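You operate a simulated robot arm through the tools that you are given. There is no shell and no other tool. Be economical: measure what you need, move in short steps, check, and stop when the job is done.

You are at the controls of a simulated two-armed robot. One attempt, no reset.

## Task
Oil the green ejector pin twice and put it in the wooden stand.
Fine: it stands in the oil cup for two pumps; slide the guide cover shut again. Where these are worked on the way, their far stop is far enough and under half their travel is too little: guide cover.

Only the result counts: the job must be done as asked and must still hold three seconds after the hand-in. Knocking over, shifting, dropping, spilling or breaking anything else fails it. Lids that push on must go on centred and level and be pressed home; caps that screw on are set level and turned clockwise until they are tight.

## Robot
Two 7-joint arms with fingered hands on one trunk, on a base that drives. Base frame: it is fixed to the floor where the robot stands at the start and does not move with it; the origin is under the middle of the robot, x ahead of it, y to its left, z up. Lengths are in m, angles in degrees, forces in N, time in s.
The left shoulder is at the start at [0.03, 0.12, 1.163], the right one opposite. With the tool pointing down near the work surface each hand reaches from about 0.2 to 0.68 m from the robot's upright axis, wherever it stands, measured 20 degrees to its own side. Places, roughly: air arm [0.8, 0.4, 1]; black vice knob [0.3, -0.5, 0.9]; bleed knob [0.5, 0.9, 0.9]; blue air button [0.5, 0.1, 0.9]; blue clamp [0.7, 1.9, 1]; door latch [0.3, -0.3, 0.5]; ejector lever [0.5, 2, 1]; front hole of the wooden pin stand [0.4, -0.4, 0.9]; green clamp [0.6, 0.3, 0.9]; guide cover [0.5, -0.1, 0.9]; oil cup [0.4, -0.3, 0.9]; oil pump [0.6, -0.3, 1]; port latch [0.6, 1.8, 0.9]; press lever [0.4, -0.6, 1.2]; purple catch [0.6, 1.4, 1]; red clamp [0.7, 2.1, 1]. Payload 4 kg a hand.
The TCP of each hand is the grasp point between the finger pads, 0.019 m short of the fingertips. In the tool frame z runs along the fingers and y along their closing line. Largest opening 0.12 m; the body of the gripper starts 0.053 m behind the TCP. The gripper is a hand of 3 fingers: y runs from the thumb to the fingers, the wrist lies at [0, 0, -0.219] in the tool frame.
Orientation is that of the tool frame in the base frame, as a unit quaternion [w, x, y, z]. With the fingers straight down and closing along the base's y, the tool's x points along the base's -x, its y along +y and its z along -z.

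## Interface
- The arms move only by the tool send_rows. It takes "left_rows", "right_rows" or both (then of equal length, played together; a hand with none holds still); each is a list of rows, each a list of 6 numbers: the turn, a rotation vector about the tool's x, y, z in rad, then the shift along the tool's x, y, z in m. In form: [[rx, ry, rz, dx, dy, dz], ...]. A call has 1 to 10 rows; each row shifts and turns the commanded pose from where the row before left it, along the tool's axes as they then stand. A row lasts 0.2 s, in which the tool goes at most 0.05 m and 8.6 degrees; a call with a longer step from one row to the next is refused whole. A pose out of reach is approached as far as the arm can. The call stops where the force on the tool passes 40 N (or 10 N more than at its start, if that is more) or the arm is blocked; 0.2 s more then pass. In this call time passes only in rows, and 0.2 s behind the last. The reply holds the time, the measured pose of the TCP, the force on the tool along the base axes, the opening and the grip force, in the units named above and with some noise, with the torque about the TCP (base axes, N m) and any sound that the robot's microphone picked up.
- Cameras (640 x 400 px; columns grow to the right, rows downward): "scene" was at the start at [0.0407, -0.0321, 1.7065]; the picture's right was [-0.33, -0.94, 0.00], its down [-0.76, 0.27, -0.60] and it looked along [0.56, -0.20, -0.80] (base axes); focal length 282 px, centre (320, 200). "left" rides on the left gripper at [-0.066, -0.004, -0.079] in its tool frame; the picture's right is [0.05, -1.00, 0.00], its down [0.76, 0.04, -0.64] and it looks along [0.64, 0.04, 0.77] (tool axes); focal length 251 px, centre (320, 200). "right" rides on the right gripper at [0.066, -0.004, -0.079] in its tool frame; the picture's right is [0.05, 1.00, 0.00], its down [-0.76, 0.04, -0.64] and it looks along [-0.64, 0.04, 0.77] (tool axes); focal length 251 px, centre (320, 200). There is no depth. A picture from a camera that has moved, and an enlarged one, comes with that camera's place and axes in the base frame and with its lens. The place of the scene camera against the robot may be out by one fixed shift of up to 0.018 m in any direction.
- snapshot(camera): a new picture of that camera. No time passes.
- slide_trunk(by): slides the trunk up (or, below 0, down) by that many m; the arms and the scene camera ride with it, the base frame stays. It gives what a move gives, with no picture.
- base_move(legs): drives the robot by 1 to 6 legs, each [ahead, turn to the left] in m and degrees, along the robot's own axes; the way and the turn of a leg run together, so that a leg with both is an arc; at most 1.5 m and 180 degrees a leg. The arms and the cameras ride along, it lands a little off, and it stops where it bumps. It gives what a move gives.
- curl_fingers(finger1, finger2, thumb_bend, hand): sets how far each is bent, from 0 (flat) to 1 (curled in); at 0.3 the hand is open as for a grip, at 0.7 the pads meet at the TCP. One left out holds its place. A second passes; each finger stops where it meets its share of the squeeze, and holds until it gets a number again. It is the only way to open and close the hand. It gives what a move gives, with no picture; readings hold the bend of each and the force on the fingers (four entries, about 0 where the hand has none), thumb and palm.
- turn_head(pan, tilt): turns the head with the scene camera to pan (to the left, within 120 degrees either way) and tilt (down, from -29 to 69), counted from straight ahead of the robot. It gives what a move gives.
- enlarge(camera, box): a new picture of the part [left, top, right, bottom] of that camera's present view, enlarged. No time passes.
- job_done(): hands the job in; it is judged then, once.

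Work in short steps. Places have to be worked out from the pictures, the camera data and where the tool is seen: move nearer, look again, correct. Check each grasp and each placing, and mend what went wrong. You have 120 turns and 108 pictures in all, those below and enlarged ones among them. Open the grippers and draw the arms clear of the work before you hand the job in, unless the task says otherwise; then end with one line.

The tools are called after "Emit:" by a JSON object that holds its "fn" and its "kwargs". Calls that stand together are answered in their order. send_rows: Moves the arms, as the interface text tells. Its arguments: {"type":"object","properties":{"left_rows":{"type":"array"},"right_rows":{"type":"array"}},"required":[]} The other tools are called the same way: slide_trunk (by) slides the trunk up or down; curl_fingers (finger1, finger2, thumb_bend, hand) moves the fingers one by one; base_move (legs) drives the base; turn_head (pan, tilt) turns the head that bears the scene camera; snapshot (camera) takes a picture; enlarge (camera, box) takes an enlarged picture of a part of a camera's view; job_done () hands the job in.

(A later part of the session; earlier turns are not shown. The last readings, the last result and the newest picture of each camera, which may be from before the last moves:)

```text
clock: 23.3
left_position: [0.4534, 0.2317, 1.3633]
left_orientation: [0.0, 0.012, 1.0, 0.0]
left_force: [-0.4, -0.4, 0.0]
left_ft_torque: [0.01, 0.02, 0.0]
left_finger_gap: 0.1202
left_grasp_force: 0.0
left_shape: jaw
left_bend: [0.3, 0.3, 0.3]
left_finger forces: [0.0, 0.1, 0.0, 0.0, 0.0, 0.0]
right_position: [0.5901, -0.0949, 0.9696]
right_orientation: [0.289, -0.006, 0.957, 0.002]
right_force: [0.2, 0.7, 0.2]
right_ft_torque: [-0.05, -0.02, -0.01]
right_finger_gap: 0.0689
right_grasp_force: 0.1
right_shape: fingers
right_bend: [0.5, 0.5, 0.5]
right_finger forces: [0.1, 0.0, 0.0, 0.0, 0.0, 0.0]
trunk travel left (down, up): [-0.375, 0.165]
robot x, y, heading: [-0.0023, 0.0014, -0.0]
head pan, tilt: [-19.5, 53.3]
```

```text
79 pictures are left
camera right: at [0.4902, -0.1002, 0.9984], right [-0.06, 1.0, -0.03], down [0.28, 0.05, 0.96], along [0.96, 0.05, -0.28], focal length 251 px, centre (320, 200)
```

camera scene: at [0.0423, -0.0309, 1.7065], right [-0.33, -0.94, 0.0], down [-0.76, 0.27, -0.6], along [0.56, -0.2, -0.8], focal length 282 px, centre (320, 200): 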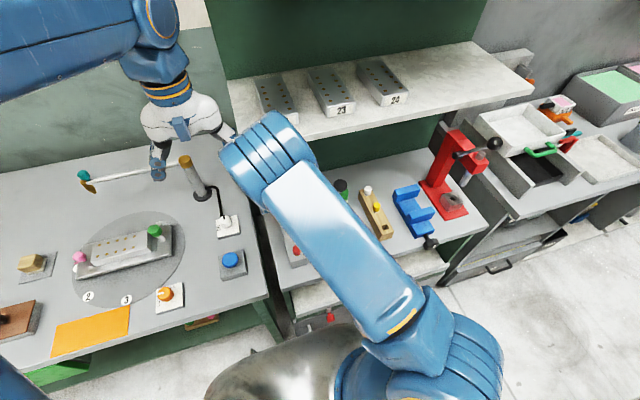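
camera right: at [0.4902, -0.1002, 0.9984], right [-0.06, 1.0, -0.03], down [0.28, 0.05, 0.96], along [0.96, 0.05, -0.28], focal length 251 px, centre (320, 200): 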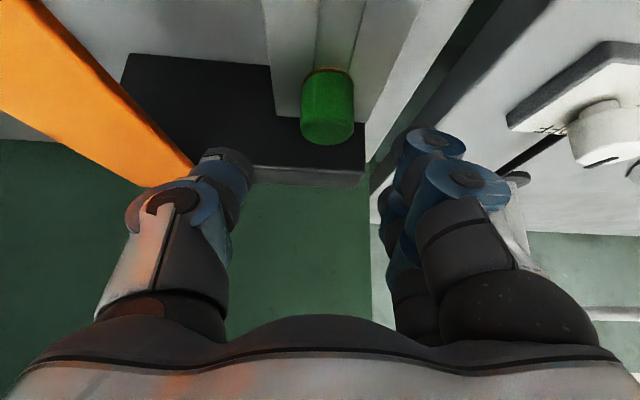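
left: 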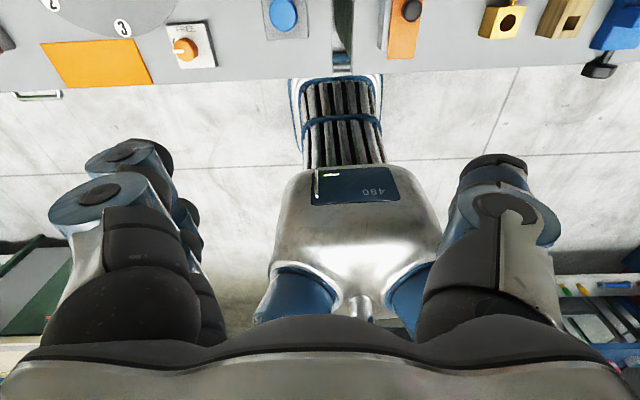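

Head is centred at (0.5886,−0.093). I lower 3 cm and close.

Emit:
{"fn": "send_rows", "kwargs": {"right_rows": [[0, 0, 0, 0.0092, 0.001, 0.0125], [0, 0, 0, 0.0092, 0.001, 0.0125]]}}

Emit:
{"fn": "snapshot", "kwargs": {"camera": "right"}}

```text
clock: 23.9
left_position: [0.4546, 0.2313, 1.3625]
left_orientation: [0.0, 0.013, 1.0, 0.0]
left_force: [1.2, -0.5, -0.7]
left_ft_torque: [-0.01, 0.02, 0.02]
left_finger_gap: 0.1199
left_grasp_force: 0.1
left_shape: jaw
left_bend: [0.3, 0.3, 0.3]
left_finger forces: [0.1, 0.0, 0.0, 0.0, 0.0, 0.0]
right_position: [0.5869, -0.0923, 0.9396]
right_orientation: [0.289, -0.006, 0.957, 0.002]
right_force: [0.8, -0.4, 0.0]
right_ft_torque: [0.02, 0.02, 0.0]
right_finger_gap: 0.0686
right_grasp_force: 0.2
right_shape: fingers
right_bend: [0.5, 0.5, 0.5]
right_finger forces: [0.0, 0.0, 0.0, 0.0, 0.0, 0.1]
trunk travel left (down, up): [-0.375, 0.165]
robot x, y, heading: [-0.0019, 0.0022, -0.0]
head pan, tilt: [-19.5, 53.3]
```

```text
78 pictures are left
camera right: at [0.4878, -0.0979, 0.9684], right [-0.06, 1.0, -0.03], down [0.28, 0.05, 0.96], along [0.96, 0.05, -0.28], focal length 251 px, centre (320, 200)
```

right: 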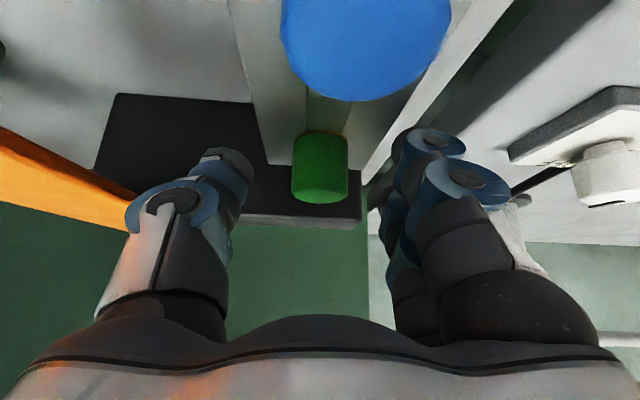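

Well placed. I close on the head.

Emit:
{"fn": "curl_fingers", "kwargs": {"hand": "right", "finger1": 0.75, "finger2": 0.75, "thumb_bend": 0.75}}

Emit:
{"fn": "snapshot", "kwargs": {"camera": "right"}}

```text
clock: 24.9
left_position: [0.4539, 0.2311, 1.3623]
left_orientation: [0.0, 0.012, 1.0, 0.001]
left_force: [0.3, 0.8, -0.7]
left_ft_torque: [0.02, 0.01, 0.02]
left_finger_gap: 0.12
left_grasp_force: 0.0
left_shape: jaw
left_bend: [0.3, 0.3, 0.3]
left_finger forces: [0.1, 0.1, 0.0, 0.0, 0.0, 0.1]
right_position: [0.5863, -0.0906, 0.9403]
right_orientation: [0.289, -0.006, 0.957, 0.002]
right_force: [-0.8, 5.2, 1.6]
right_ft_torque: [0.24, 0.05, -0.03]
right_finger_gap: 0.0275
right_grasp_force: 15.6
right_shape: fingers
right_bend: [0.63, 0.65, 0.67]
right_finger forces: [9.4, 8.2, 0.0, 0.0, 13.2, 0.1]
trunk travel left (down, up): [-0.375, 0.165]
robot x, y, heading: [-0.0006, -0.0025, -0.1]
head pan, tilt: [-19.5, 53.3]
```

```text
77 pictures are left
camera right: at [0.4874, -0.0972, 0.9688], right [-0.06, 1.0, -0.03], down [0.28, 0.05, 0.96], along [0.96, 0.05, -0.28], focal length 251 px, centre (320, 200)
```

right: 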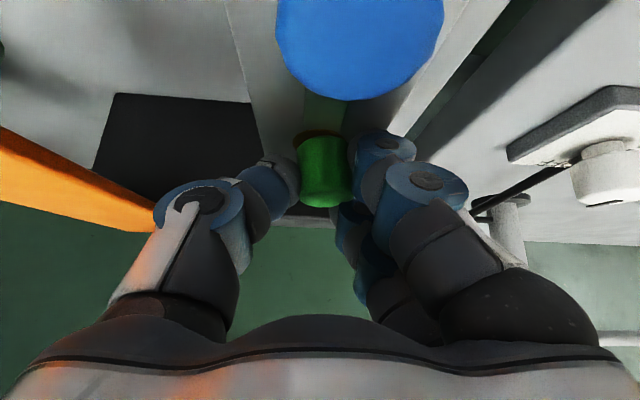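

Firm grip on the head (thumb 13 N, both fingers ~9 N). I lift straight up.

Emit:
{"fn": "send_rows", "kwargs": {"right_rows": [[0, 0, 0, -0.0083, 0.001, -0.0125], [0, 0, 0, -0.0083, 0, -0.0125], [0, 0, 0, -0.0083, 0, -0.0125], [0, 0, 0, -0.0055, 0, -0.0083]]}}

Emit:
{"fn": "snapshot", "kwargs": {"camera": "right"}}

```text
clock: 25.9
left_position: [0.4542, 0.2296, 1.3637]
left_orientation: [0.001, 0.012, 1.0, 0.0]
left_force: [-0.3, 0.3, -0.3]
left_ft_torque: [0.01, -0.02, 0.04]
left_finger_gap: 0.1198
left_grasp_force: 0.1
left_shape: jaw
left_bend: [0.3, 0.3, 0.3]
left_finger forces: [0.0, 0.0, 0.1, 0.1, 0.0, 0.0]
right_position: [0.5868, -0.0912, 0.9944]
right_orientation: [0.29, -0.006, 0.957, 0.001]
right_force: [-0.2, 0.4, -0.3]
right_ft_torque: [0.02, -0.01, 0.01]
right_finger_gap: 0.0256
right_grasp_force: 13.2
right_shape: fingers
right_bend: [0.63, 0.65, 0.67]
right_finger forces: [4.7, 7.4, 0.0, 0.0, 14.5, 0.1]
trunk travel left (down, up): [-0.375, 0.165]
robot x, y, heading: [0.0014, 0.0023, 0.0]
head pan, tilt: [-19.5, 53.3]
```

```text
76 pictures are left
camera right: at [0.4878, -0.0974, 1.0231], right [-0.06, 1.0, -0.03], down [0.28, 0.05, 0.96], along [0.96, 0.05, -0.28], focal length 251 px, centre (320, 200)
```

right: 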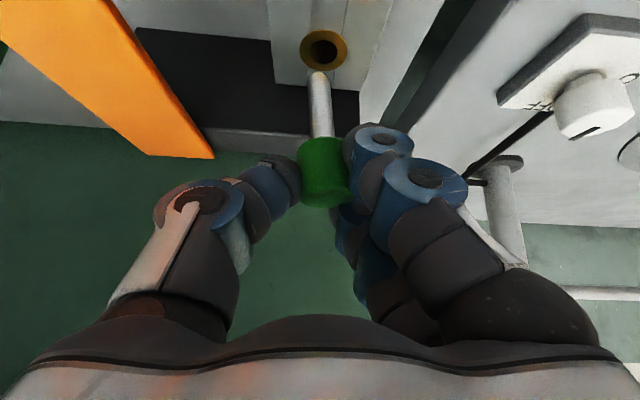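

The pin is out of its hole, shank ≈0.045 long. I lift 2 cm more and look at its tilt.

Emit:
{"fn": "send_rows", "kwargs": {"right_rows": [[0, 0, 0, -0.006, 0, -0.0085], [0, 0, 0, -0.006, 0, -0.0085]]}}

Emit:
{"fn": "enlarge", "kwargs": {"camera": "right", "box": [240, 20, 400, 220]}}

```text
clock: 26.5
left_position: [0.4536, 0.231, 1.3631]
left_orientation: [0.0, 0.012, 1.0, 0.0]
left_force: [0.2, -0.5, -0.8]
left_ft_torque: [0.0, -0.03, 0.01]
left_finger_gap: 0.12
left_grasp_force: 0.0
left_shape: jaw
left_bend: [0.3, 0.3, 0.3]
left_finger forces: [0.0, 0.0, 0.1, 0.1, 0.0, 0.1]
right_position: [0.5875, -0.0917, 1.0138]
right_orientation: [0.289, -0.006, 0.957, 0.002]
right_force: [0.0, -0.4, 0.1]
right_ft_torque: [0.02, 0.0, 0.02]
right_finger_gap: 0.0257
right_grasp_force: 13.5
right_shape: fingers
right_bend: [0.63, 0.65, 0.67]
right_finger forces: [4.8, 7.5, 0.0, 0.0, 14.5, 0.1]
trunk travel left (down, up): [-0.375, 0.165]
robot x, y, heading: [-0.0037, -0.0021, -0.1]
head pan, tilt: [-19.5, 53.3]
```

```text
2.00 times, centred on (320, 120) of right
camera zoom: at [0.4883, -0.0968, 1.0436], right [-0.06, 1.0, -0.03], down [0.28, 0.05, 0.96], along [0.96, 0.05, -0.28], focal length 503 px, centre (320, 360)
```

zoom: 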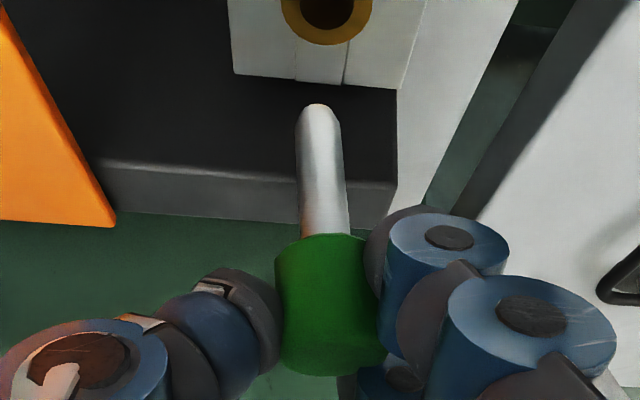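

Pin hangs nearly vertical. Cup hole triangulates to ≈(0.441,−0.277), rim z≈0.907. I draw the pin back from the shelf, raise, and carry it over the cup clear of the knob.

Emit:
{"fn": "send_rows", "kwargs": {"right_rows": [[0, 0, 0, 0.0187, 0, -0.0262], [0, 0, 0, 0.0187, 0, -0.0262], [0, 0, 0, 0.0187, 0, -0.0262], [0, 0, 0, 0.0187, 0, -0.0262], [0, 0, 0, 0.0045, -0.037, -0.003], [0, 0, 0, 0.0045, -0.037, -0.003], [0, 0, 0, 0.0045, -0.037, -0.003], [0, 0, 0, 0.0045, -0.037, -0.003], [0, 0, 0, 0.0045, -0.037, -0.003]]}}

Emit:
{"fn": "snapshot", "kwargs": {"camera": "right"}}

Emit:
{"fn": "snapshot", "kwargs": {"camera": "scene"}}

```text
clock: 28.5
left_position: [0.4544, 0.2307, 1.3629]
left_orientation: [0.0, 0.011, 1.0, 0.001]
left_force: [0.6, -0.8, 0.2]
left_ft_torque: [-0.01, 0.0, 0.01]
left_finger_gap: 0.12
left_grasp_force: 0.1
left_shape: jaw
left_bend: [0.3, 0.3, 0.3]
left_finger forces: [0.0, 0.1, 0.1, 0.0, 0.0, 0.0]
right_position: [0.4417, -0.2792, 1.0595]
right_orientation: [0.288, -0.006, 0.957, 0.002]
right_force: [0.1, 0.0, -0.8]
right_ft_torque: [0.03, 0.04, 0.0]
right_finger_gap: 0.0257
right_grasp_force: 12.9
right_shape: fingers
right_bend: [0.64, 0.65, 0.67]
right_finger forces: [4.7, 7.2, 0.0, 0.0, 13.8, 0.1]
trunk travel left (down, up): [-0.375, 0.165]
robot x, y, heading: [0.0014, 0.003, -0.1]
head pan, tilt: [-19.5, 53.3]
```

```text
74 pictures are left
camera right: at [0.3425, -0.285, 1.0883], right [-0.06, 1.0, -0.03], down [0.28, 0.04, 0.96], along [0.96, 0.05, -0.28], focal length 251 px, centre (320, 200)
```

right: 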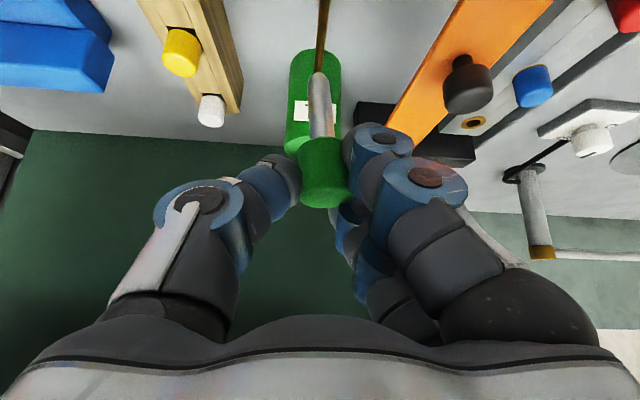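

```text
73 pictures are left
camera scene: at [0.0399, -0.0336, 1.7065], right [-0.33, -0.94, 0.0], down [-0.76, 0.27, -0.6], along [0.56, -0.2, -0.8], focal length 282 px, centre (320, 200)
```

scene: 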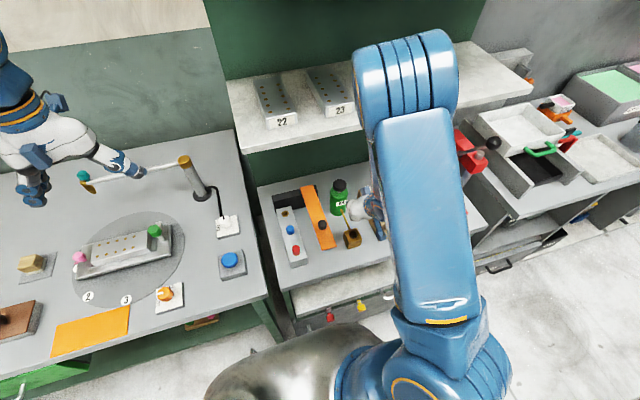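

I lower 5 cm so the cup comes into the tilted camera's view.

Emit:
{"fn": "send_rows", "kwargs": {"right_rows": [[0, 0, 0, 0.0138, 0, 0.0208], [0, 0, 0, 0.0138, 0, 0.0208]]}}

Emit:
{"fn": "enlarge", "kwargs": {"camera": "right", "box": [220, 0, 420, 220]}}

Emit:
{"fn": "enlarge", "kwargs": {"camera": "scene", "box": [310, 170, 410, 260]}}

```text
clock: 29.1
left_position: [0.4538, 0.2313, 1.3628]
left_orientation: [0.0, 0.012, 1.0, 0.0]
left_force: [0.0, 0.2, -0.6]
left_ft_torque: [-0.02, 0.0, 0.0]
left_finger_gap: 0.12
left_grasp_force: 0.1
left_shape: jaw
left_bend: [0.3, 0.3, 0.3]
left_finger forces: [0.0, 0.0, 0.0, 0.1, 0.1, 0.0]
right_position: [0.4434, -0.2784, 1.0092]
right_orientation: [0.289, -0.005, 0.957, 0.001]
right_force: [0.2, 0.2, -1.0]
right_ft_torque: [-0.02, -0.01, 0.0]
right_finger_gap: 0.0255
right_grasp_force: 12.9
right_shape: fingers
right_bend: [0.64, 0.65, 0.67]
right_finger forces: [4.7, 7.1, 0.0, 0.0, 13.7, 0.0]
trunk travel left (down, up): [-0.375, 0.165]
robot x, y, heading: [0.0012, 0.0043, 0.0]
head pan, tilt: [-19.5, 53.3]
```

```text
1.82 times, centred on (320, 110) of right
camera zoom: at [0.3444, -0.2842, 1.0384], right [-0.06, 1.0, -0.03], down [0.28, 0.05, 0.96], along [0.96, 0.05, -0.28], focal length 457 px, centre (320, 364)
```

zoom: 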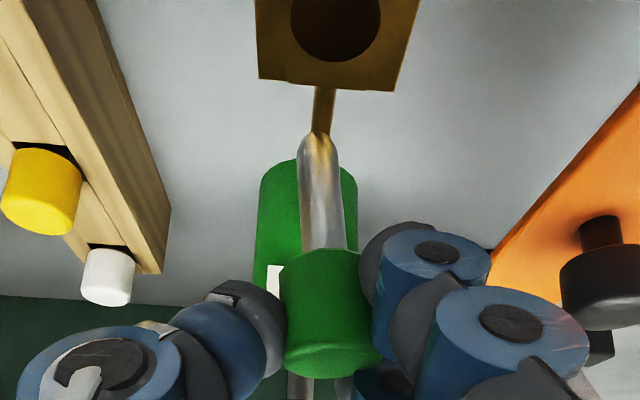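

```text
4.44 times, centred on (360, 215) of scene
camera zoom: at [0.0412, -0.0322, 1.7065], right [-0.33, -0.94, 0.0], down [-0.76, 0.27, -0.6], along [0.56, -0.2, -0.8], focal length 1252 px, centre (142, 133)
```

zoom: 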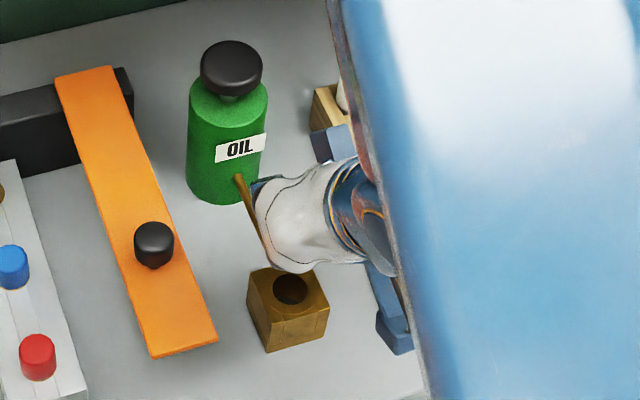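

Hole centre (0.4415,−0.277), pin tip about (0.445,−0.281). I correct laterally and lower the tip to the rim.

Emit:
{"fn": "send_rows", "kwargs": {"right_rows": [[0, 0, 0, 0.0029, 0.004, -0.0019], [0, 0, 0, 0.0124, 0, 0.0187], [0, 0, 0, 0.0124, 0, 0.0187]]}}

Emit:
{"fn": "enlarge", "kwargs": {"camera": "right", "box": [220, 0, 420, 220]}}

```text
clock: 29.9
left_position: [0.4546, 0.2304, 1.3627]
left_orientation: [-0.001, 0.012, 1.0, -0.001]
left_force: [-0.2, -0.2, -0.1]
left_ft_torque: [0.04, 0.0, -0.02]
left_finger_gap: 0.1197
left_grasp_force: 0.0
left_shape: jaw
left_bend: [0.3, 0.3, 0.3]
left_finger forces: [0.1, 0.1, 0.0, 0.0, 0.1, 0.0]
right_position: [0.4391, -0.2753, 0.9653]
right_orientation: [0.289, -0.005, 0.957, 0.001]
right_force: [0.1, 0.1, -0.6]
right_ft_torque: [0.0, 0.0, -0.02]
right_finger_gap: 0.0252
right_grasp_force: 13.3
right_shape: fingers
right_bend: [0.64, 0.65, 0.67]
right_finger forces: [4.9, 7.3, 0.1, 0.0, 13.6, 0.0]
trunk travel left (down, up): [-0.375, 0.165]
robot x, y, heading: [0.0021, 0.0004, -0.0]
head pan, tilt: [-19.5, 53.3]
```

```text
1.82 times, centred on (320, 110) of right
camera zoom: at [0.3405, -0.2802, 0.9945], right [-0.06, 1.0, -0.03], down [0.28, 0.04, 0.96], along [0.96, 0.05, -0.28], focal length 457 px, centre (320, 364)
```

zoom: 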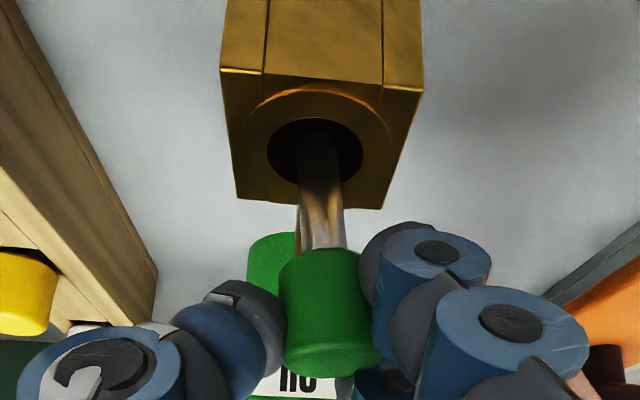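

Tip enters the hole centrally. I lower in small steps.

Emit:
{"fn": "send_rows", "kwargs": {"right_rows": [[0, 0, 0, 0.0061, 0, 0.0092], [0, 0, 0, 0.0055, 0, 0.0083]]}}

Emit:
{"fn": "enlarge", "kwargs": {"camera": "right", "box": [220, 0, 420, 220]}}

```text
clock: 30.5
left_position: [0.4547, 0.2291, 1.363]
left_orientation: [0.0, 0.012, 1.0, 0.0]
left_force: [-0.4, -0.8, 0.6]
left_ft_torque: [0.01, 0.0, 0.0]
left_finger_gap: 0.1199
left_grasp_force: 0.1
left_shape: jaw
left_bend: [0.3, 0.3, 0.3]
left_finger forces: [0.1, 0.0, 0.1, 0.0, 0.0, 0.0]
right_position: [0.4395, -0.2743, 0.9456]
right_orientation: [0.289, -0.006, 0.957, 0.001]
right_force: [1.2, 0.1, -0.2]
right_ft_torque: [-0.03, -0.02, 0.0]
right_finger_gap: 0.0253
right_grasp_force: 12.8
right_shape: fingers
right_bend: [0.64, 0.65, 0.67]
right_finger forces: [4.7, 7.2, 0.0, 0.0, 13.6, 0.0]
trunk travel left (down, up): [-0.375, 0.165]
robot x, y, heading: [-0.0002, 0.0019, -0.2]
head pan, tilt: [-19.5, 53.3]
```

```text
1.82 times, centred on (320, 110) of right
camera zoom: at [0.3403, -0.2806, 0.974], right [-0.06, 1.0, -0.03], down [0.28, 0.05, 0.96], along [0.96, 0.05, -0.28], focal length 457 px, centre (320, 364)
```

zoom: 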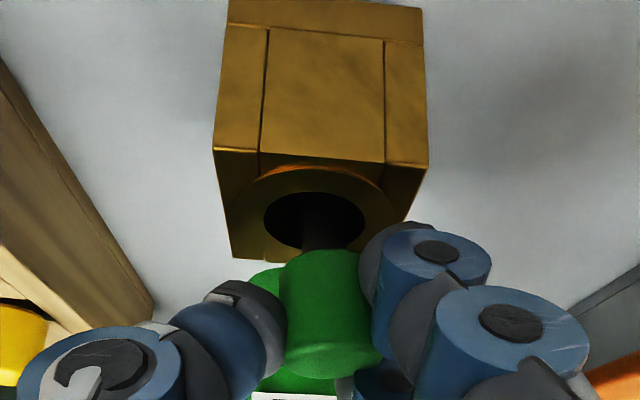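

Emit:
{"fn": "send_rows", "kwargs": {"right_rows": [[0, 0, 0, 0.0033, 0, 0.005], [0, 0, 0, 0.0033, 0, 0.005]]}}

Emit:
{"fn": "enlarge", "kwargs": {"camera": "right", "box": [220, 0, 420, 220]}}

```text
clock: 31.1
left_position: [0.452, 0.231, 1.3641]
left_orientation: [0.001, 0.013, 1.0, -0.001]
left_force: [1.0, 0.2, -0.7]
left_ft_torque: [0.04, -0.02, -0.02]
left_finger_gap: 0.1199
left_grasp_force: 0.0
left_shape: jaw
left_bend: [0.3, 0.3, 0.3]
left_finger forces: [0.0, 0.1, 0.0, 0.1, 0.0, 0.1]
right_position: [0.4396, -0.273, 0.9353]
right_orientation: [0.293, -0.005, 0.956, 0.001]
right_force: [-3.6, 0.1, 34.0]
right_ft_torque: [0.06, -0.16, 0.06]
right_finger_gap: 0.0232
right_grasp_force: 22.3
right_shape: fingers
right_bend: [0.64, 0.66, 0.71]
right_finger forces: [10.2, 12.5, 0.1, 0.1, 21.1, 0.0]
trunk travel left (down, up): [-0.375, 0.165]
robot x, y, heading: [-0.0016, 0.003, 0.0]
head pan, tilt: [-19.5, 53.3]
```

```text
1.82 times, centred on (320, 110) of right
camera zoom: at [0.3405, -0.2792, 0.9645], right [-0.06, 1.0, -0.03], down [0.27, 0.05, 0.96], along [0.96, 0.04, -0.27], focal length 457 px, centre (320, 364)
```

zoom: 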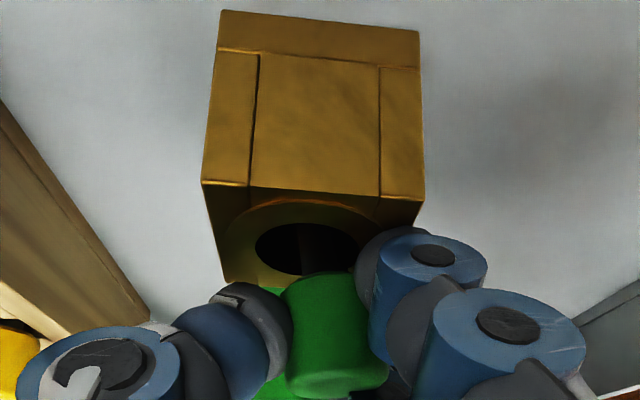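

34 N: the pin sits on the cup's bottom. I relieve the load slightly and open.

Emit:
{"fn": "send_rows", "kwargs": {"right_rows": [[0, 0, 0, -0.0017, -0.001, -0.0025]]}}

Emit:
{"fn": "curl_fingers", "kwargs": {"hand": "right", "finger1": 0.52, "finger2": 0.52, "thumb_bend": 0.52}}

Emit:
{"fn": "snapshot", "kwargs": {"camera": "right"}}

```text
clock: 31.5
left_position: [0.4527, 0.231, 1.3633]
left_orientation: [0.0, 0.012, 1.0, 0.0]
left_force: [-0.1, 0.2, 0.8]
left_ft_torque: [0.01, -0.04, 0.04]
left_finger_gap: 0.1199
left_grasp_force: 0.0
left_shape: jaw
left_bend: [0.3, 0.3, 0.3]
left_finger forces: [0.1, 0.1, 0.1, 0.1, 0.0, 0.0]
right_position: [0.4381, -0.2739, 0.9377]
right_orientation: [0.289, -0.006, 0.957, 0.001]
right_force: [-0.3, -0.5, 19.2]
right_ft_torque: [0.03, -0.19, 0.05]
right_finger_gap: 0.0236
right_grasp_force: 18.3
right_shape: fingers
right_bend: [0.64, 0.66, 0.7]
right_finger forces: [6.7, 11.5, 0.0, 0.0, 17.6, 0.1]
trunk travel left (down, up): [-0.375, 0.165]
robot x, y, heading: [-0.0014, -0.0028, -0.0]
head pan, tilt: [-19.5, 53.3]
```

```text
clock: 32.5
left_position: [0.4544, 0.2309, 1.363]
left_orientation: [0.0, 0.012, 1.0, 0.0]
left_force: [-0.4, 0.2, -0.5]
left_ft_torque: [0.01, 0.01, 0.03]
left_finger_gap: 0.1199
left_grasp_force: 0.1
left_shape: jaw
left_bend: [0.3, 0.3, 0.3]
left_finger forces: [0.0, 0.1, 0.0, 0.1, 0.0, 0.1]
right_position: [0.4395, -0.2744, 0.9357]
right_orientation: [0.29, -0.006, 0.957, 0.001]
right_force: [0.9, 0.0, 0.4]
right_ft_torque: [0.0, -0.01, 0.0]
right_finger_gap: 0.0619
right_grasp_force: 0.0
right_shape: fingers
right_bend: [0.52, 0.52, 0.52]
right_finger forces: [0.1, 0.0, 0.0, 0.0, 0.0, 0.1]
trunk travel left (down, up): [-0.375, 0.165]
robot x, y, heading: [-0.0004, -0.0023, -0.0]
head pan, tilt: [-19.5, 53.3]
```

```text
67 pictures are left
camera right: at [0.3398, -0.2807, 0.9655], right [-0.06, 1.0, -0.03], down [0.28, 0.05, 0.96], along [0.96, 0.05, -0.28], focal length 251 px, centre (320, 200)
```

right: 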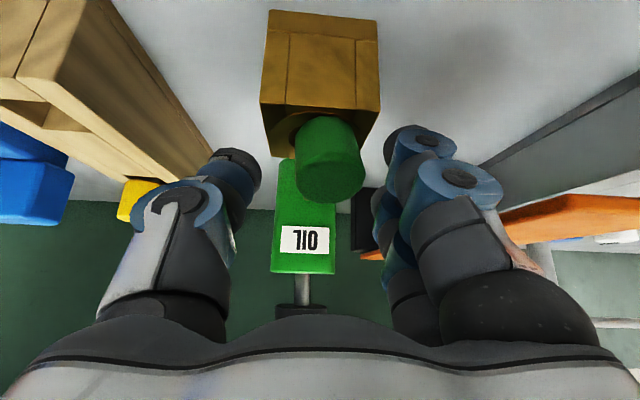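

The pin stands in the cup (leaning against its rim). I raise the hand, and look at the pump knob.

Emit:
{"fn": "send_rows", "kwargs": {"right_rows": [[0, 0, 0, -0.012, 0, -0.0165], [0, 0, 0, -0.0223, 0, -0.0334], [0, 0, 0, -0.0223, 0, -0.0334], [0, 0, 0, -0.0223, 0, -0.0334]]}}

Emit:
{"fn": "snapshot", "kwargs": {"camera": "right"}}

Emit:
{"fn": "enlarge", "kwargs": {"camera": "scene", "box": [310, 170, 410, 260]}}

```text
clock: 33.5
left_position: [0.4531, 0.2306, 1.3632]
left_orientation: [0.0, 0.012, 1.0, 0.0]
left_force: [-0.3, -0.3, 0.4]
left_ft_torque: [0.02, 0.0, -0.03]
left_finger_gap: 0.1202
left_grasp_force: 0.1
left_shape: jaw
left_bend: [0.3, 0.3, 0.3]
left_finger forces: [0.0, 0.0, 0.1, 0.0, 0.1, 0.0]
right_position: [0.4414, -0.2734, 1.0783]
right_orientation: [0.289, -0.007, 0.957, 0.001]
right_force: [-0.3, -1.0, 0.0]
right_ft_torque: [0.0, -0.01, -0.04]
right_finger_gap: 0.062
right_grasp_force: 0.1
right_shape: fingers
right_bend: [0.52, 0.52, 0.52]
right_finger forces: [0.0, 0.1, 0.1, 0.0, 0.1, 0.0]
trunk travel left (down, up): [-0.375, 0.165]
robot x, y, heading: [0.0028, 0.0019, 0.1]
head pan, tilt: [-19.5, 53.3]
```

```text
66 pictures are left
camera right: at [0.341, -0.279, 1.1071], right [-0.06, 1.0, -0.03], down [0.28, 0.05, 0.96], along [0.96, 0.05, -0.28], focal length 251 px, centre (320, 200)
```

right: 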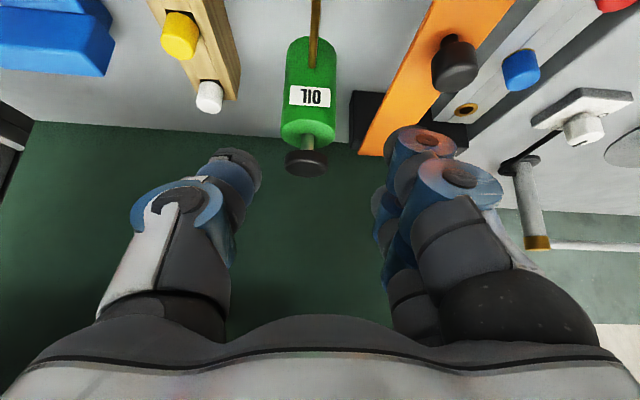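

```text
4.44 times, centred on (360, 215) of scene
camera zoom: at [0.0389, -0.0319, 1.7066], right [-0.33, -0.94, 0.0], down [-0.76, 0.27, -0.6], along [0.56, -0.2, -0.8], focal length 1252 px, centre (142, 133)
```

zoom: 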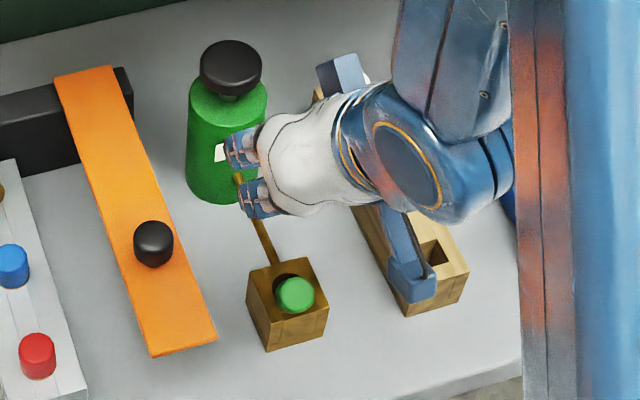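

Pump knob triangulates to ≈(0.586,−0.2825), top z≈1.0. I close the fingers, tilt slightly more and go just above it.

Emit:
{"fn": "curl_fingers", "kwargs": {"hand": "right", "finger1": 0.7, "finger2": 0.7, "thumb_bend": 0.7}}

Emit:
{"fn": "send_rows", "kwargs": {"right_rows": [[0, -0.105, 0, 0, 0, 0], [0, 0, 0, -0.0212, -0.0023, 0.0265], [0, 0, 0, -0.0212, -0.0023, 0.0265], [0, 0, 0, -0.0212, -0.0023, 0.0265], [0, 0, 0, -0.0212, -0.0023, 0.0265]]}}

Emit:
{"fn": "snapshot", "kwargs": {"camera": "right"}}

Emit:
{"fn": "snapshot", "kwargs": {"camera": "scene"}}

```text
clock: 34.5
left_position: [0.4547, 0.2319, 1.363]
left_orientation: [0.0, 0.012, 1.0, -0.001]
left_force: [0.3, -0.4, -0.6]
left_ft_torque: [0.0, 0.03, -0.02]
left_finger_gap: 0.1196
left_grasp_force: 0.1
left_shape: jaw
left_bend: [0.3, 0.3, 0.3]
left_finger forces: [0.0, 0.1, 0.0, 0.0, 0.0, 0.1]
right_position: [0.4418, -0.2736, 1.0772]
right_orientation: [0.289, -0.005, 0.957, 0.001]
right_force: [-0.6, 0.4, 1.2]
right_ft_torque: [0.04, -0.02, 0.04]
right_finger_gap: 0.0107
right_grasp_force: 0.0
right_shape: fingers
right_bend: [0.71, 0.71, 0.7]
right_finger forces: [0.0, 0.1, 0.0, 0.0, 0.0, 0.0]
trunk travel left (down, up): [-0.375, 0.165]
robot x, y, heading: [-0.0035, 0.0048, 0.3]
head pan, tilt: [-19.5, 53.3]
```

```text
clock: 35.7
left_position: [0.4553, 0.2299, 1.3625]
left_orientation: [-0.001, 0.012, 1.0, -0.001]
left_force: [-0.3, 0.4, 0.9]
left_ft_torque: [-0.01, 0.05, -0.02]
left_finger_gap: 0.1198
left_grasp_force: 0.1
left_shape: jaw
left_bend: [0.3, 0.3, 0.3]
left_finger forces: [0.0, 0.0, 0.1, 0.1, 0.1, 0.0]
right_position: [0.5728, -0.2797, 1.05]
right_orientation: [0.338, -0.006, 0.941, 0.002]
right_force: [-0.8, -0.7, 0.0]
right_ft_torque: [0.0, 0.01, -0.01]
right_finger_gap: 0.0107
right_grasp_force: 0.0
right_shape: fingers
right_bend: [0.71, 0.71, 0.7]
right_finger forces: [0.0, 0.0, 0.0, 0.0, 0.1, 0.1]
trunk travel left (down, up): [-0.375, 0.165]
robot x, y, heading: [-0.0002, -0.0032, -0.0]
head pan, tilt: [-19.5, 53.3]
```

```text
64 pictures are left
camera right: at [0.4723, -0.2866, 1.0688], right [-0.05, 1.0, -0.04], down [0.18, 0.04, 0.98], along [0.98, 0.05, -0.18], focal length 251 px, centre (320, 200)
```

right: 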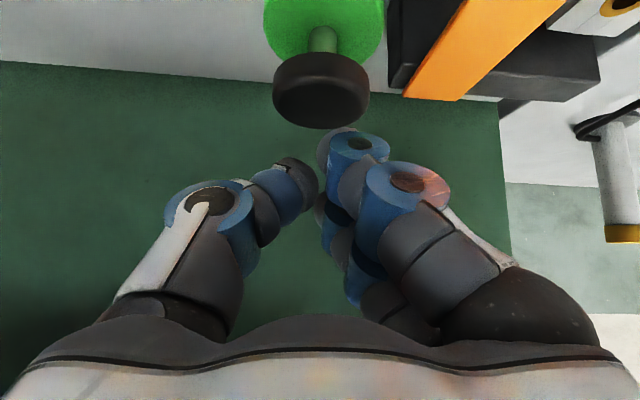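

```text
63 pictures are left
camera scene: at [0.0419, -0.0323, 1.7064], right [-0.33, -0.94, 0.0], down [-0.76, 0.27, -0.6], along [0.56, -0.2, -0.8], focal length 282 px, centre (320, 200)
```

scene: 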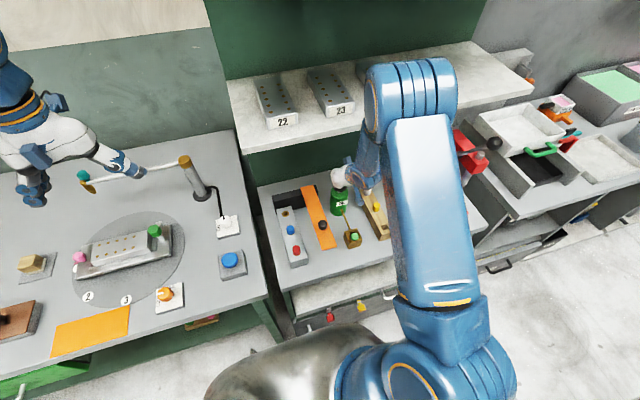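

Knob lies under the fingertips (≈(0.586,−0.282,1.003)). I press down in small steps.

Emit:
{"fn": "send_rows", "kwargs": {"right_rows": [[0, 0, 0, 0.0064, 0, 0.0077], [0, 0, 0, 0.0064, 0, 0.0077], [0, 0, 0, 0.0064, 0, 0.0077], [0, 0, 0, 0.0032, 0, 0.0038]]}}

Emit:
{"fn": "snapshot", "kwargs": {"camera": "right"}}

```text
clock: 36.7
left_position: [0.4525, 0.2314, 1.3635]
left_orientation: [0.0, 0.012, 1.0, -0.001]
left_force: [0.1, -0.5, 0.4]
left_ft_torque: [-0.01, 0.0, 0.02]
left_finger_gap: 0.1197
left_grasp_force: 0.1
left_shape: jaw
left_bend: [0.3, 0.3, 0.3]
left_finger forces: [0.1, 0.1, 0.0, 0.0, 0.0, 0.0]
right_position: [0.5742, -0.2811, 1.0162]
right_orientation: [0.34, -0.005, 0.94, 0.001]
right_force: [-0.7, 0.4, 8.4]
right_ft_torque: [0.09, 0.02, 0.02]
right_finger_gap: 0.0063
right_grasp_force: 4.0
right_shape: fingers
right_bend: [0.71, 0.71, 0.7]
right_finger forces: [8.0, 0.1, 0.0, 0.0, 0.0, 0.1]
trunk travel left (down, up): [-0.375, 0.165]
robot x, y, heading: [0.0015, 0.0001, 0.3]
head pan, tilt: [-19.5, 53.3]
```

```text
62 pictures are left
camera right: at [0.4716, -0.287, 1.0347], right [-0.05, 1.0, -0.04], down [0.18, 0.04, 0.98], along [0.98, 0.05, -0.18], focal length 251 px, centre (320, 200)
```

right: 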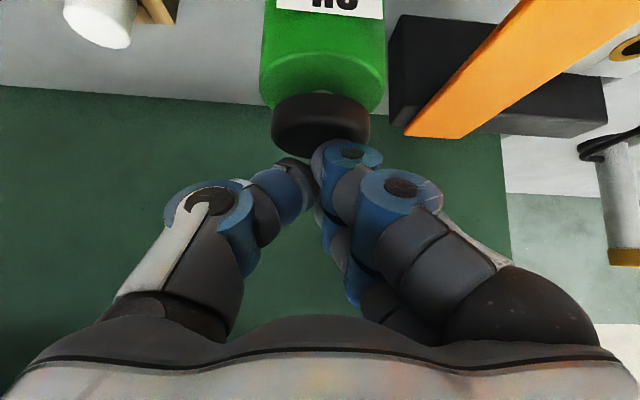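

In contact (8 N). I press on.

Emit:
{"fn": "send_rows", "kwargs": {"right_rows": [[0, 0, 0, 0.0032, 0, 0.0038], [0, 0, 0, 0.0032, 0, 0.0038]]}}

Emit:
{"fn": "snapshot", "kwargs": {"camera": "right"}}

```text
clock: 37.3
left_position: [0.4518, 0.2321, 1.364]
left_orientation: [0.001, 0.012, 1.0, -0.002]
left_force: [-0.2, 1.3, -1.4]
left_ft_torque: [0.04, 0.03, 0.01]
left_finger_gap: 0.1197
left_grasp_force: 0.0
left_shape: jaw
left_bend: [0.3, 0.3, 0.3]
left_finger forces: [0.0, 0.0, 0.1, 0.0, 0.0, 0.0]
right_position: [0.5716, -0.2816, 1.0096]
right_orientation: [0.344, -0.005, 0.939, 0.001]
right_force: [-4.4, 0.1, 33.8]
right_ft_torque: [0.05, -0.14, 0.01]
right_finger_gap: 0.003
right_grasp_force: 21.9
right_shape: fingers
right_bend: [0.71, 0.71, 0.7]
right_finger forces: [29.8, 0.0, 0.1, 0.0, 14.1, 0.1]
trunk travel left (down, up): [-0.375, 0.165]
robot x, y, heading: [-0.0032, 0.0004, 0.1]
head pan, tilt: [-19.5, 53.3]
```

```text
61 pictures are left
camera right: at [0.4705, -0.2868, 1.0267], right [-0.05, 1.0, -0.04], down [0.17, 0.05, 0.98], along [0.98, 0.05, -0.17], focal length 251 px, centre (320, 200)
```

right: 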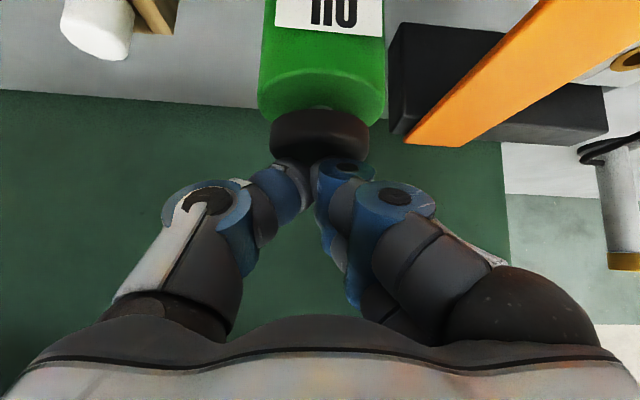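

The stem has nearly vanished; I press a touch more to be sure it bottoms.

Emit:
{"fn": "send_rows", "kwargs": {"right_rows": [[0, 0, 0, 0.0032, 0, 0.0038]]}}

Emit:
{"fn": "enlarge", "kwargs": {"camera": "right", "box": [240, 40, 400, 200]}}

```text
clock: 37.6
left_position: [0.4522, 0.2322, 1.3625]
left_orientation: [0.001, 0.011, 1.0, -0.001]
left_force: [-0.4, -0.1, -0.2]
left_ft_torque: [-0.01, 0.01, 0.01]
left_finger_gap: 0.1197
left_grasp_force: 0.1
left_shape: jaw
left_bend: [0.3, 0.3, 0.3]
left_finger forces: [0.0, 0.1, 0.1, 0.0, 0.0, 0.0]
right_position: [0.5765, -0.2814, 1.0086]
right_orientation: [0.348, -0.005, 0.937, 0.001]
right_force: [-6.9, 1.0, 27.3]
right_ft_torque: [0.18, -0.06, 0.06]
right_finger_gap: 0.0035
right_grasp_force: 13.2
right_shape: fingers
right_bend: [0.71, 0.71, 0.69]
right_finger forces: [26.7, 0.1, 0.0, 0.1, 0.0, 0.0]
trunk travel left (down, up): [-0.375, 0.165]
robot x, y, heading: [-0.0002, -0.0023, 0.0]
head pan, tilt: [-19.5, 53.3]
stopped in row 1 (right hand): the force on the tool passed its limit at 45 N (the readings are from after the stop); the commanded pose is now the measured one
```

```text
2.50 times, centred on (320, 120) of right
camera zoom: at [0.4742, -0.2876, 1.0262], right [-0.05, 1.0, -0.04], down [0.16, 0.04, 0.99], along [0.99, 0.05, -0.16], focal length 629 px, centre (320, 400)
```

zoom: 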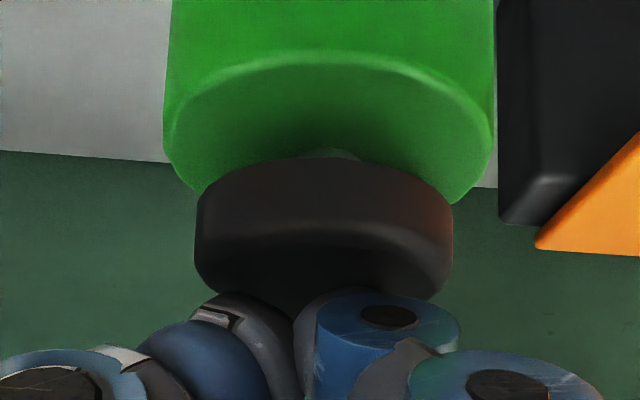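

That's bottomed (45 N). I raise to let it spring back and check.

Emit:
{"fn": "send_rows", "kwargs": {"right_rows": [[0, 0, 0, -0.0096, 0, -0.0115], [0, 0, 0, -0.0128, 0, -0.0155], [0, 0, 0, 0, 0, 0]]}}

Emit:
{"fn": "enlarge", "kwargs": {"camera": "right", "box": [240, 0, 400, 200]}}

```text
clock: 38.4
left_position: [0.4549, 0.2305, 1.3623]
left_orientation: [-0.001, 0.012, 1.0, 0.0]
left_force: [0.7, 0.4, 0.1]
left_ft_torque: [0.02, 0.0, 0.01]
left_finger_gap: 0.12
left_grasp_force: 0.1
left_shape: jaw
left_bend: [0.3, 0.3, 0.3]
left_finger forces: [0.0, 0.1, 0.1, 0.0, 0.0, 0.1]
right_position: [0.5766, -0.2826, 1.0397]
right_orientation: [0.342, -0.005, 0.94, 0.001]
right_force: [-0.4, -0.8, -0.5]
right_ft_torque: [-0.03, 0.0, -0.04]
right_finger_gap: 0.0102
right_grasp_force: 0.1
right_shape: fingers
right_bend: [0.71, 0.71, 0.7]
right_finger forces: [0.0, 0.0, 0.1, 0.1, 0.1, 0.0]
trunk travel left (down, up): [-0.375, 0.165]
robot x, y, heading: [-0.0031, -0.0011, -0.1]
head pan, tilt: [-19.5, 53.3]
```

```text
2.00 times, centred on (320, 100) of right
camera zoom: at [0.4741, -0.2882, 1.057], right [-0.05, 1.0, -0.04], down [0.17, 0.04, 0.98], along [0.98, 0.05, -0.17], focal length 503 px, centre (320, 400)
```

zoom: 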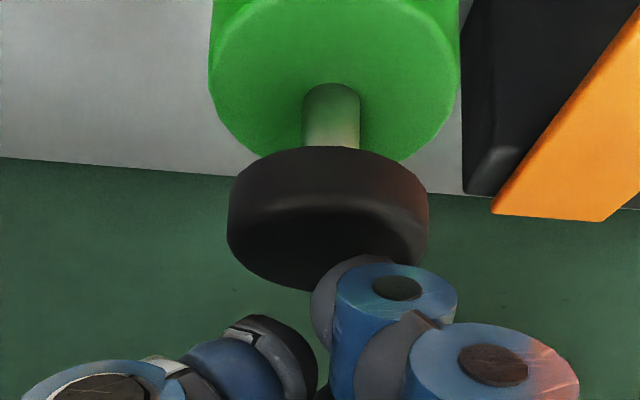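

The pump springs back. Second press now.

Emit:
{"fn": "send_rows", "kwargs": {"right_rows": [[0, 0, 0, 0.0064, 0, 0.0077], [0, 0, 0, 0.0064, 0, 0.0077], [0, 0, 0, 0.0064, 0, 0.0077], [0, 0, 0, 0.0032, 0, 0.0038], [0, 0, 0, 0.0032, 0, 0.0038]]}}

Emit:
{"fn": "enlarge", "kwargs": {"camera": "right", "box": [240, 40, 400, 200]}}

```text
clock: 39.7
left_position: [0.4518, 0.2308, 1.3636]
left_orientation: [0.0, 0.011, 1.0, 0.0]
left_force: [-0.2, 0.5, 0.4]
left_ft_torque: [-0.02, 0.03, 0.01]
left_finger_gap: 0.1199
left_grasp_force: 0.1
left_shape: jaw
left_bend: [0.3, 0.3, 0.3]
left_finger forces: [0.0, 0.0, 0.0, 0.0, 0.1, 0.0]
right_position: [0.5798, -0.2817, 1.0097]
right_orientation: [0.355, -0.005, 0.935, 0.002]
right_force: [-7.8, 1.2, 25.9]
right_ft_torque: [0.19, -0.09, 0.03]
right_finger_gap: 0.0036
right_grasp_force: 13.6
right_shape: fingers
right_bend: [0.71, 0.71, 0.69]
right_finger forces: [27.7, 0.0, 0.0, 0.0, 0.0, 0.0]
trunk travel left (down, up): [-0.375, 0.165]
robot x, y, heading: [-0.0024, -0.0007, -0.3]
head pan, tilt: [-19.5, 53.3]
stopped in row 5 (right hand): the force on the tool passed its limit at 42 N (the readings are from after the stop); the commanded pose is now the measured one
```

```text
2.50 times, centred on (320, 120) of right
camera zoom: at [0.4778, -0.2885, 1.0248], right [-0.05, 1.0, -0.04], down [0.15, 0.04, 0.99], along [0.99, 0.05, -0.15], focal length 629 px, centre (320, 400)
```

zoom: 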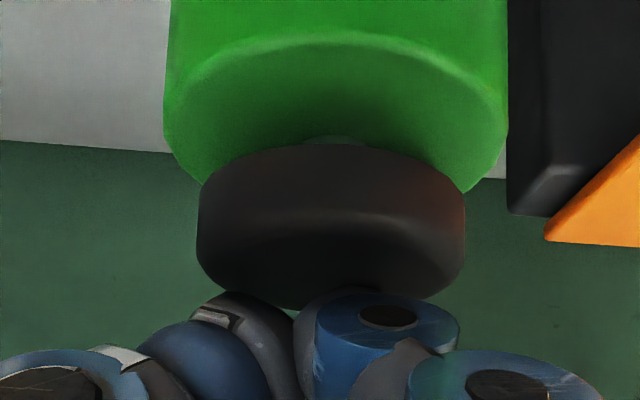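

Second stroke bottomed too. I raise and draw back, then look at the cup.

Emit:
{"fn": "send_rows", "kwargs": {"right_rows": [[0, 0, 0, -0.0133, 0, -0.015], [0, 0, 0, -0.0133, 0, -0.015], [0, 0, 0, -0.0133, 0, -0.015], [0, 0, 0, 0.032, 0, -0.028], [0, 0, 0, 0.032, 0, -0.028], [0, 0, 0, 0.032, 0, -0.028], [0, 0, 0, 0.032, 0, -0.028], [0, 0.13, 0, 0, 0, 0]]}}

Emit:
{"fn": "enlarge", "kwargs": {"camera": "scene", "box": [310, 170, 410, 260]}}

Emit:
{"fn": "snapshot", "kwargs": {"camera": "right"}}

```text
clock: 41.5
left_position: [0.4545, 0.2307, 1.3621]
left_orientation: [0.0, 0.011, 1.0, 0.001]
left_force: [-0.2, 0.1, -0.3]
left_ft_torque: [-0.04, 0.01, 0.03]
left_finger_gap: 0.12
left_grasp_force: 0.0
left_shape: jaw
left_bend: [0.3, 0.3, 0.3]
left_finger forces: [0.0, 0.0, 0.0, 0.0, 0.1, 0.1]
right_position: [0.4091, -0.2849, 1.0646]
right_orientation: [0.288, -0.005, 0.958, 0.001]
right_force: [-0.1, 0.3, 0.9]
right_ft_torque: [0.0, 0.0, -0.02]
right_finger_gap: 0.0103
right_grasp_force: 0.1
right_shape: fingers
right_bend: [0.71, 0.71, 0.7]
right_finger forces: [0.0, 0.0, 0.0, 0.0, 0.0, 0.0]
trunk travel left (down, up): [-0.375, 0.165]
robot x, y, heading: [0.002, -0.0009, 0.1]
head pan, tilt: [-19.5, 53.3]
```

```text
4.44 times, centred on (360, 215) of scene
camera zoom: at [0.0409, -0.0315, 1.7065], right [-0.33, -0.94, 0.0], down [-0.76, 0.27, -0.6], along [0.56, -0.2, -0.8], focal length 1252 px, centre (142, 133)
```

zoom: 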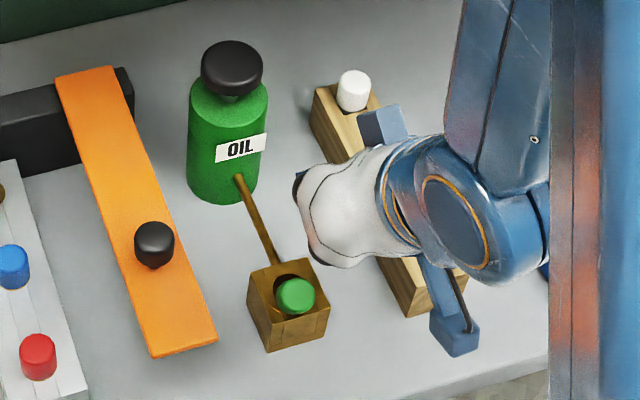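

```text
56 pictures are left
camera right: at [0.3106, -0.2906, 1.0948], right [-0.06, 1.0, -0.03], down [0.28, 0.05, 0.96], along [0.96, 0.04, -0.29], focal length 251 px, centre (320, 200)
```

right: 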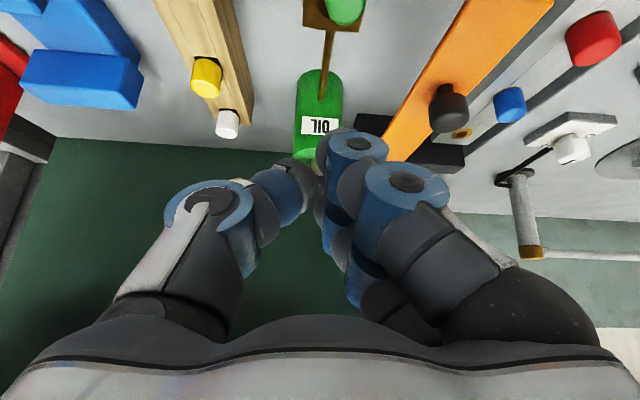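

Cup still holds the pin undisturbed. I open the fingers, bring the hand near-vertical (≈13°, matching the pin's lean) and look at the head from nearer.

Emit:
{"fn": "curl_fingers", "kwargs": {"hand": "right", "finger1": 0.45, "finger2": 0.45, "thumb_bend": 0.45}}

Emit:
{"fn": "send_rows", "kwargs": {"right_rows": [[0, 0.12, 0, 0, 0, 0], [0, 0.12, 0, 0, 0, 0], [0, 0.12, 0, 0, 0, 0], [0, 0, 0, -0.0127, 0.009, 0.0337]]}}

Emit:
{"fn": "enlarge", "kwargs": {"camera": "right", "box": [220, 40, 420, 220]}}

```text
clock: 42.5
left_position: [0.455, 0.2307, 1.3626]
left_orientation: [0.0, 0.013, 1.0, 0.0]
left_force: [-0.7, 0.0, -0.9]
left_ft_torque: [-0.06, 0.01, -0.01]
left_finger_gap: 0.1198
left_grasp_force: 0.0
left_shape: jaw
left_bend: [0.3, 0.3, 0.3]
left_finger forces: [0.1, 0.1, 0.1, 0.0, 0.0, 0.1]
right_position: [0.4098, -0.2845, 1.065]
right_orientation: [0.288, -0.005, 0.958, 0.001]
right_force: [0.2, -1.0, 0.5]
right_ft_torque: [-0.02, 0.02, -0.01]
right_finger_gap: 0.0836
right_grasp_force: 0.0
right_shape: fingers
right_bend: [0.45, 0.45, 0.45]
right_finger forces: [0.1, 0.0, 0.0, 0.0, 0.0, 0.0]
trunk travel left (down, up): [-0.375, 0.165]
robot x, y, heading: [0.0022, 0.0006, 0.3]
head pan, tilt: [-19.5, 53.3]
```

```text
clock: 43.5
left_position: [0.4577, 0.2321, 1.3613]
left_orientation: [0.0, 0.011, 1.0, 0.0]
left_force: [1.7, 0.7, 0.3]
left_ft_torque: [0.0, 0.01, -0.02]
left_finger_gap: 0.1197
left_grasp_force: 0.2
left_shape: jaw
left_bend: [0.3, 0.3, 0.3]
left_finger forces: [0.0, 0.0, 0.0, 0.0, 0.1, 0.1]
right_position: [0.4328, -0.2761, 1.0343]
right_orientation: [0.111, -0.006, 0.994, 0.001]
right_force: [0.3, 0.5, -0.2]
right_ft_torque: [-0.02, 0.01, -0.01]
right_finger_gap: 0.0836
right_grasp_force: 0.0
right_shape: fingers
right_bend: [0.45, 0.45, 0.45]
right_finger forces: [0.0, 0.0, 0.1, 0.1, 0.1, 0.0]
trunk travel left (down, up): [-0.375, 0.165]
robot x, y, heading: [-0.0015, -0.0003, 0.0]
head pan, tilt: [-19.5, 53.3]
```

```text
2.22 times, centred on (320, 130) of right
camera zoom: at [0.3514, -0.2819, 1.097], right [-0.06, 1.0, -0.01], down [0.6, 0.05, 0.8], along [0.79, 0.04, -0.61], focal length 559 px, centre (320, 356)
```

zoom: 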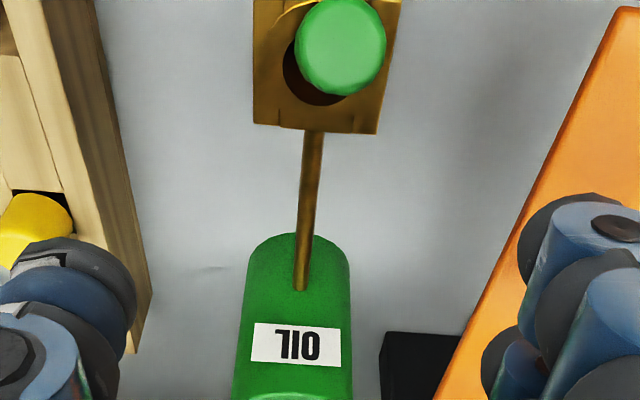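

Head top centre ≈(0.424,−0.274), leaning ~16° to the robot. I align the tilt and lower around the head.

Emit:
{"fn": "send_rows", "kwargs": {"right_rows": [[0, -0.058, 0, 0, 0, 0], [0, 0, 0, 0.0123, 0.0007, 0.0315], [0, 0, 0, 0.0123, 0.0007, 0.0315], [0, 0, 0, 0.0117, 0, 0.029]]}}

Emit:
{"fn": "snapshot", "kwargs": {"camera": "right"}}

```text
clock: 44.5
left_position: [0.455, 0.2307, 1.3623]
left_orientation: [-0.001, 0.012, 1.0, 0.0]
left_force: [0.0, 0.4, 0.4]
left_ft_torque: [-0.01, 0.02, -0.02]
left_finger_gap: 0.12
left_grasp_force: 0.0
left_shape: jaw
left_bend: [0.3, 0.3, 0.3]
left_finger forces: [0.0, 0.1, 0.1, 0.0, 0.0, 0.1]
right_position: [0.4227, -0.2741, 0.938]
right_orientation: [0.141, -0.005, 0.99, 0.0]
right_force: [0.2, 0.1, -0.2]
right_ft_torque: [-0.02, -0.01, -0.01]
right_finger_gap: 0.0836
right_grasp_force: 0.1
right_shape: fingers
right_bend: [0.45, 0.45, 0.45]
right_finger forces: [0.0, 0.0, 0.0, 0.0, 0.0, 0.0]
trunk travel left (down, up): [-0.375, 0.165]
robot x, y, heading: [0.0016, -0.0024, -0.1]
head pan, tilt: [-19.5, 53.3]
```

```text
54 pictures are left
camera right: at [0.3359, -0.2791, 0.9953], right [-0.06, 1.0, -0.02], down [0.56, 0.05, 0.83], along [0.83, 0.04, -0.56], focal length 251 px, centre (320, 200)
```

right: 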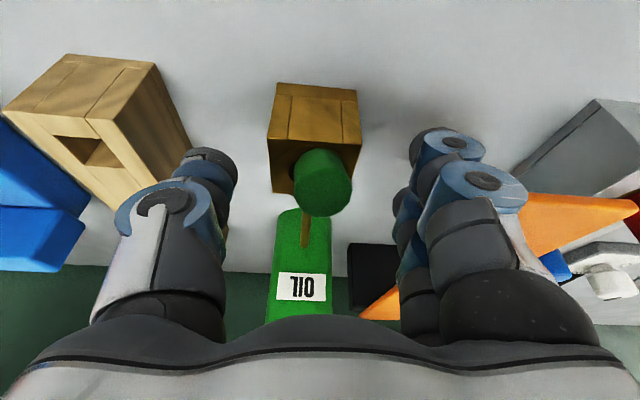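

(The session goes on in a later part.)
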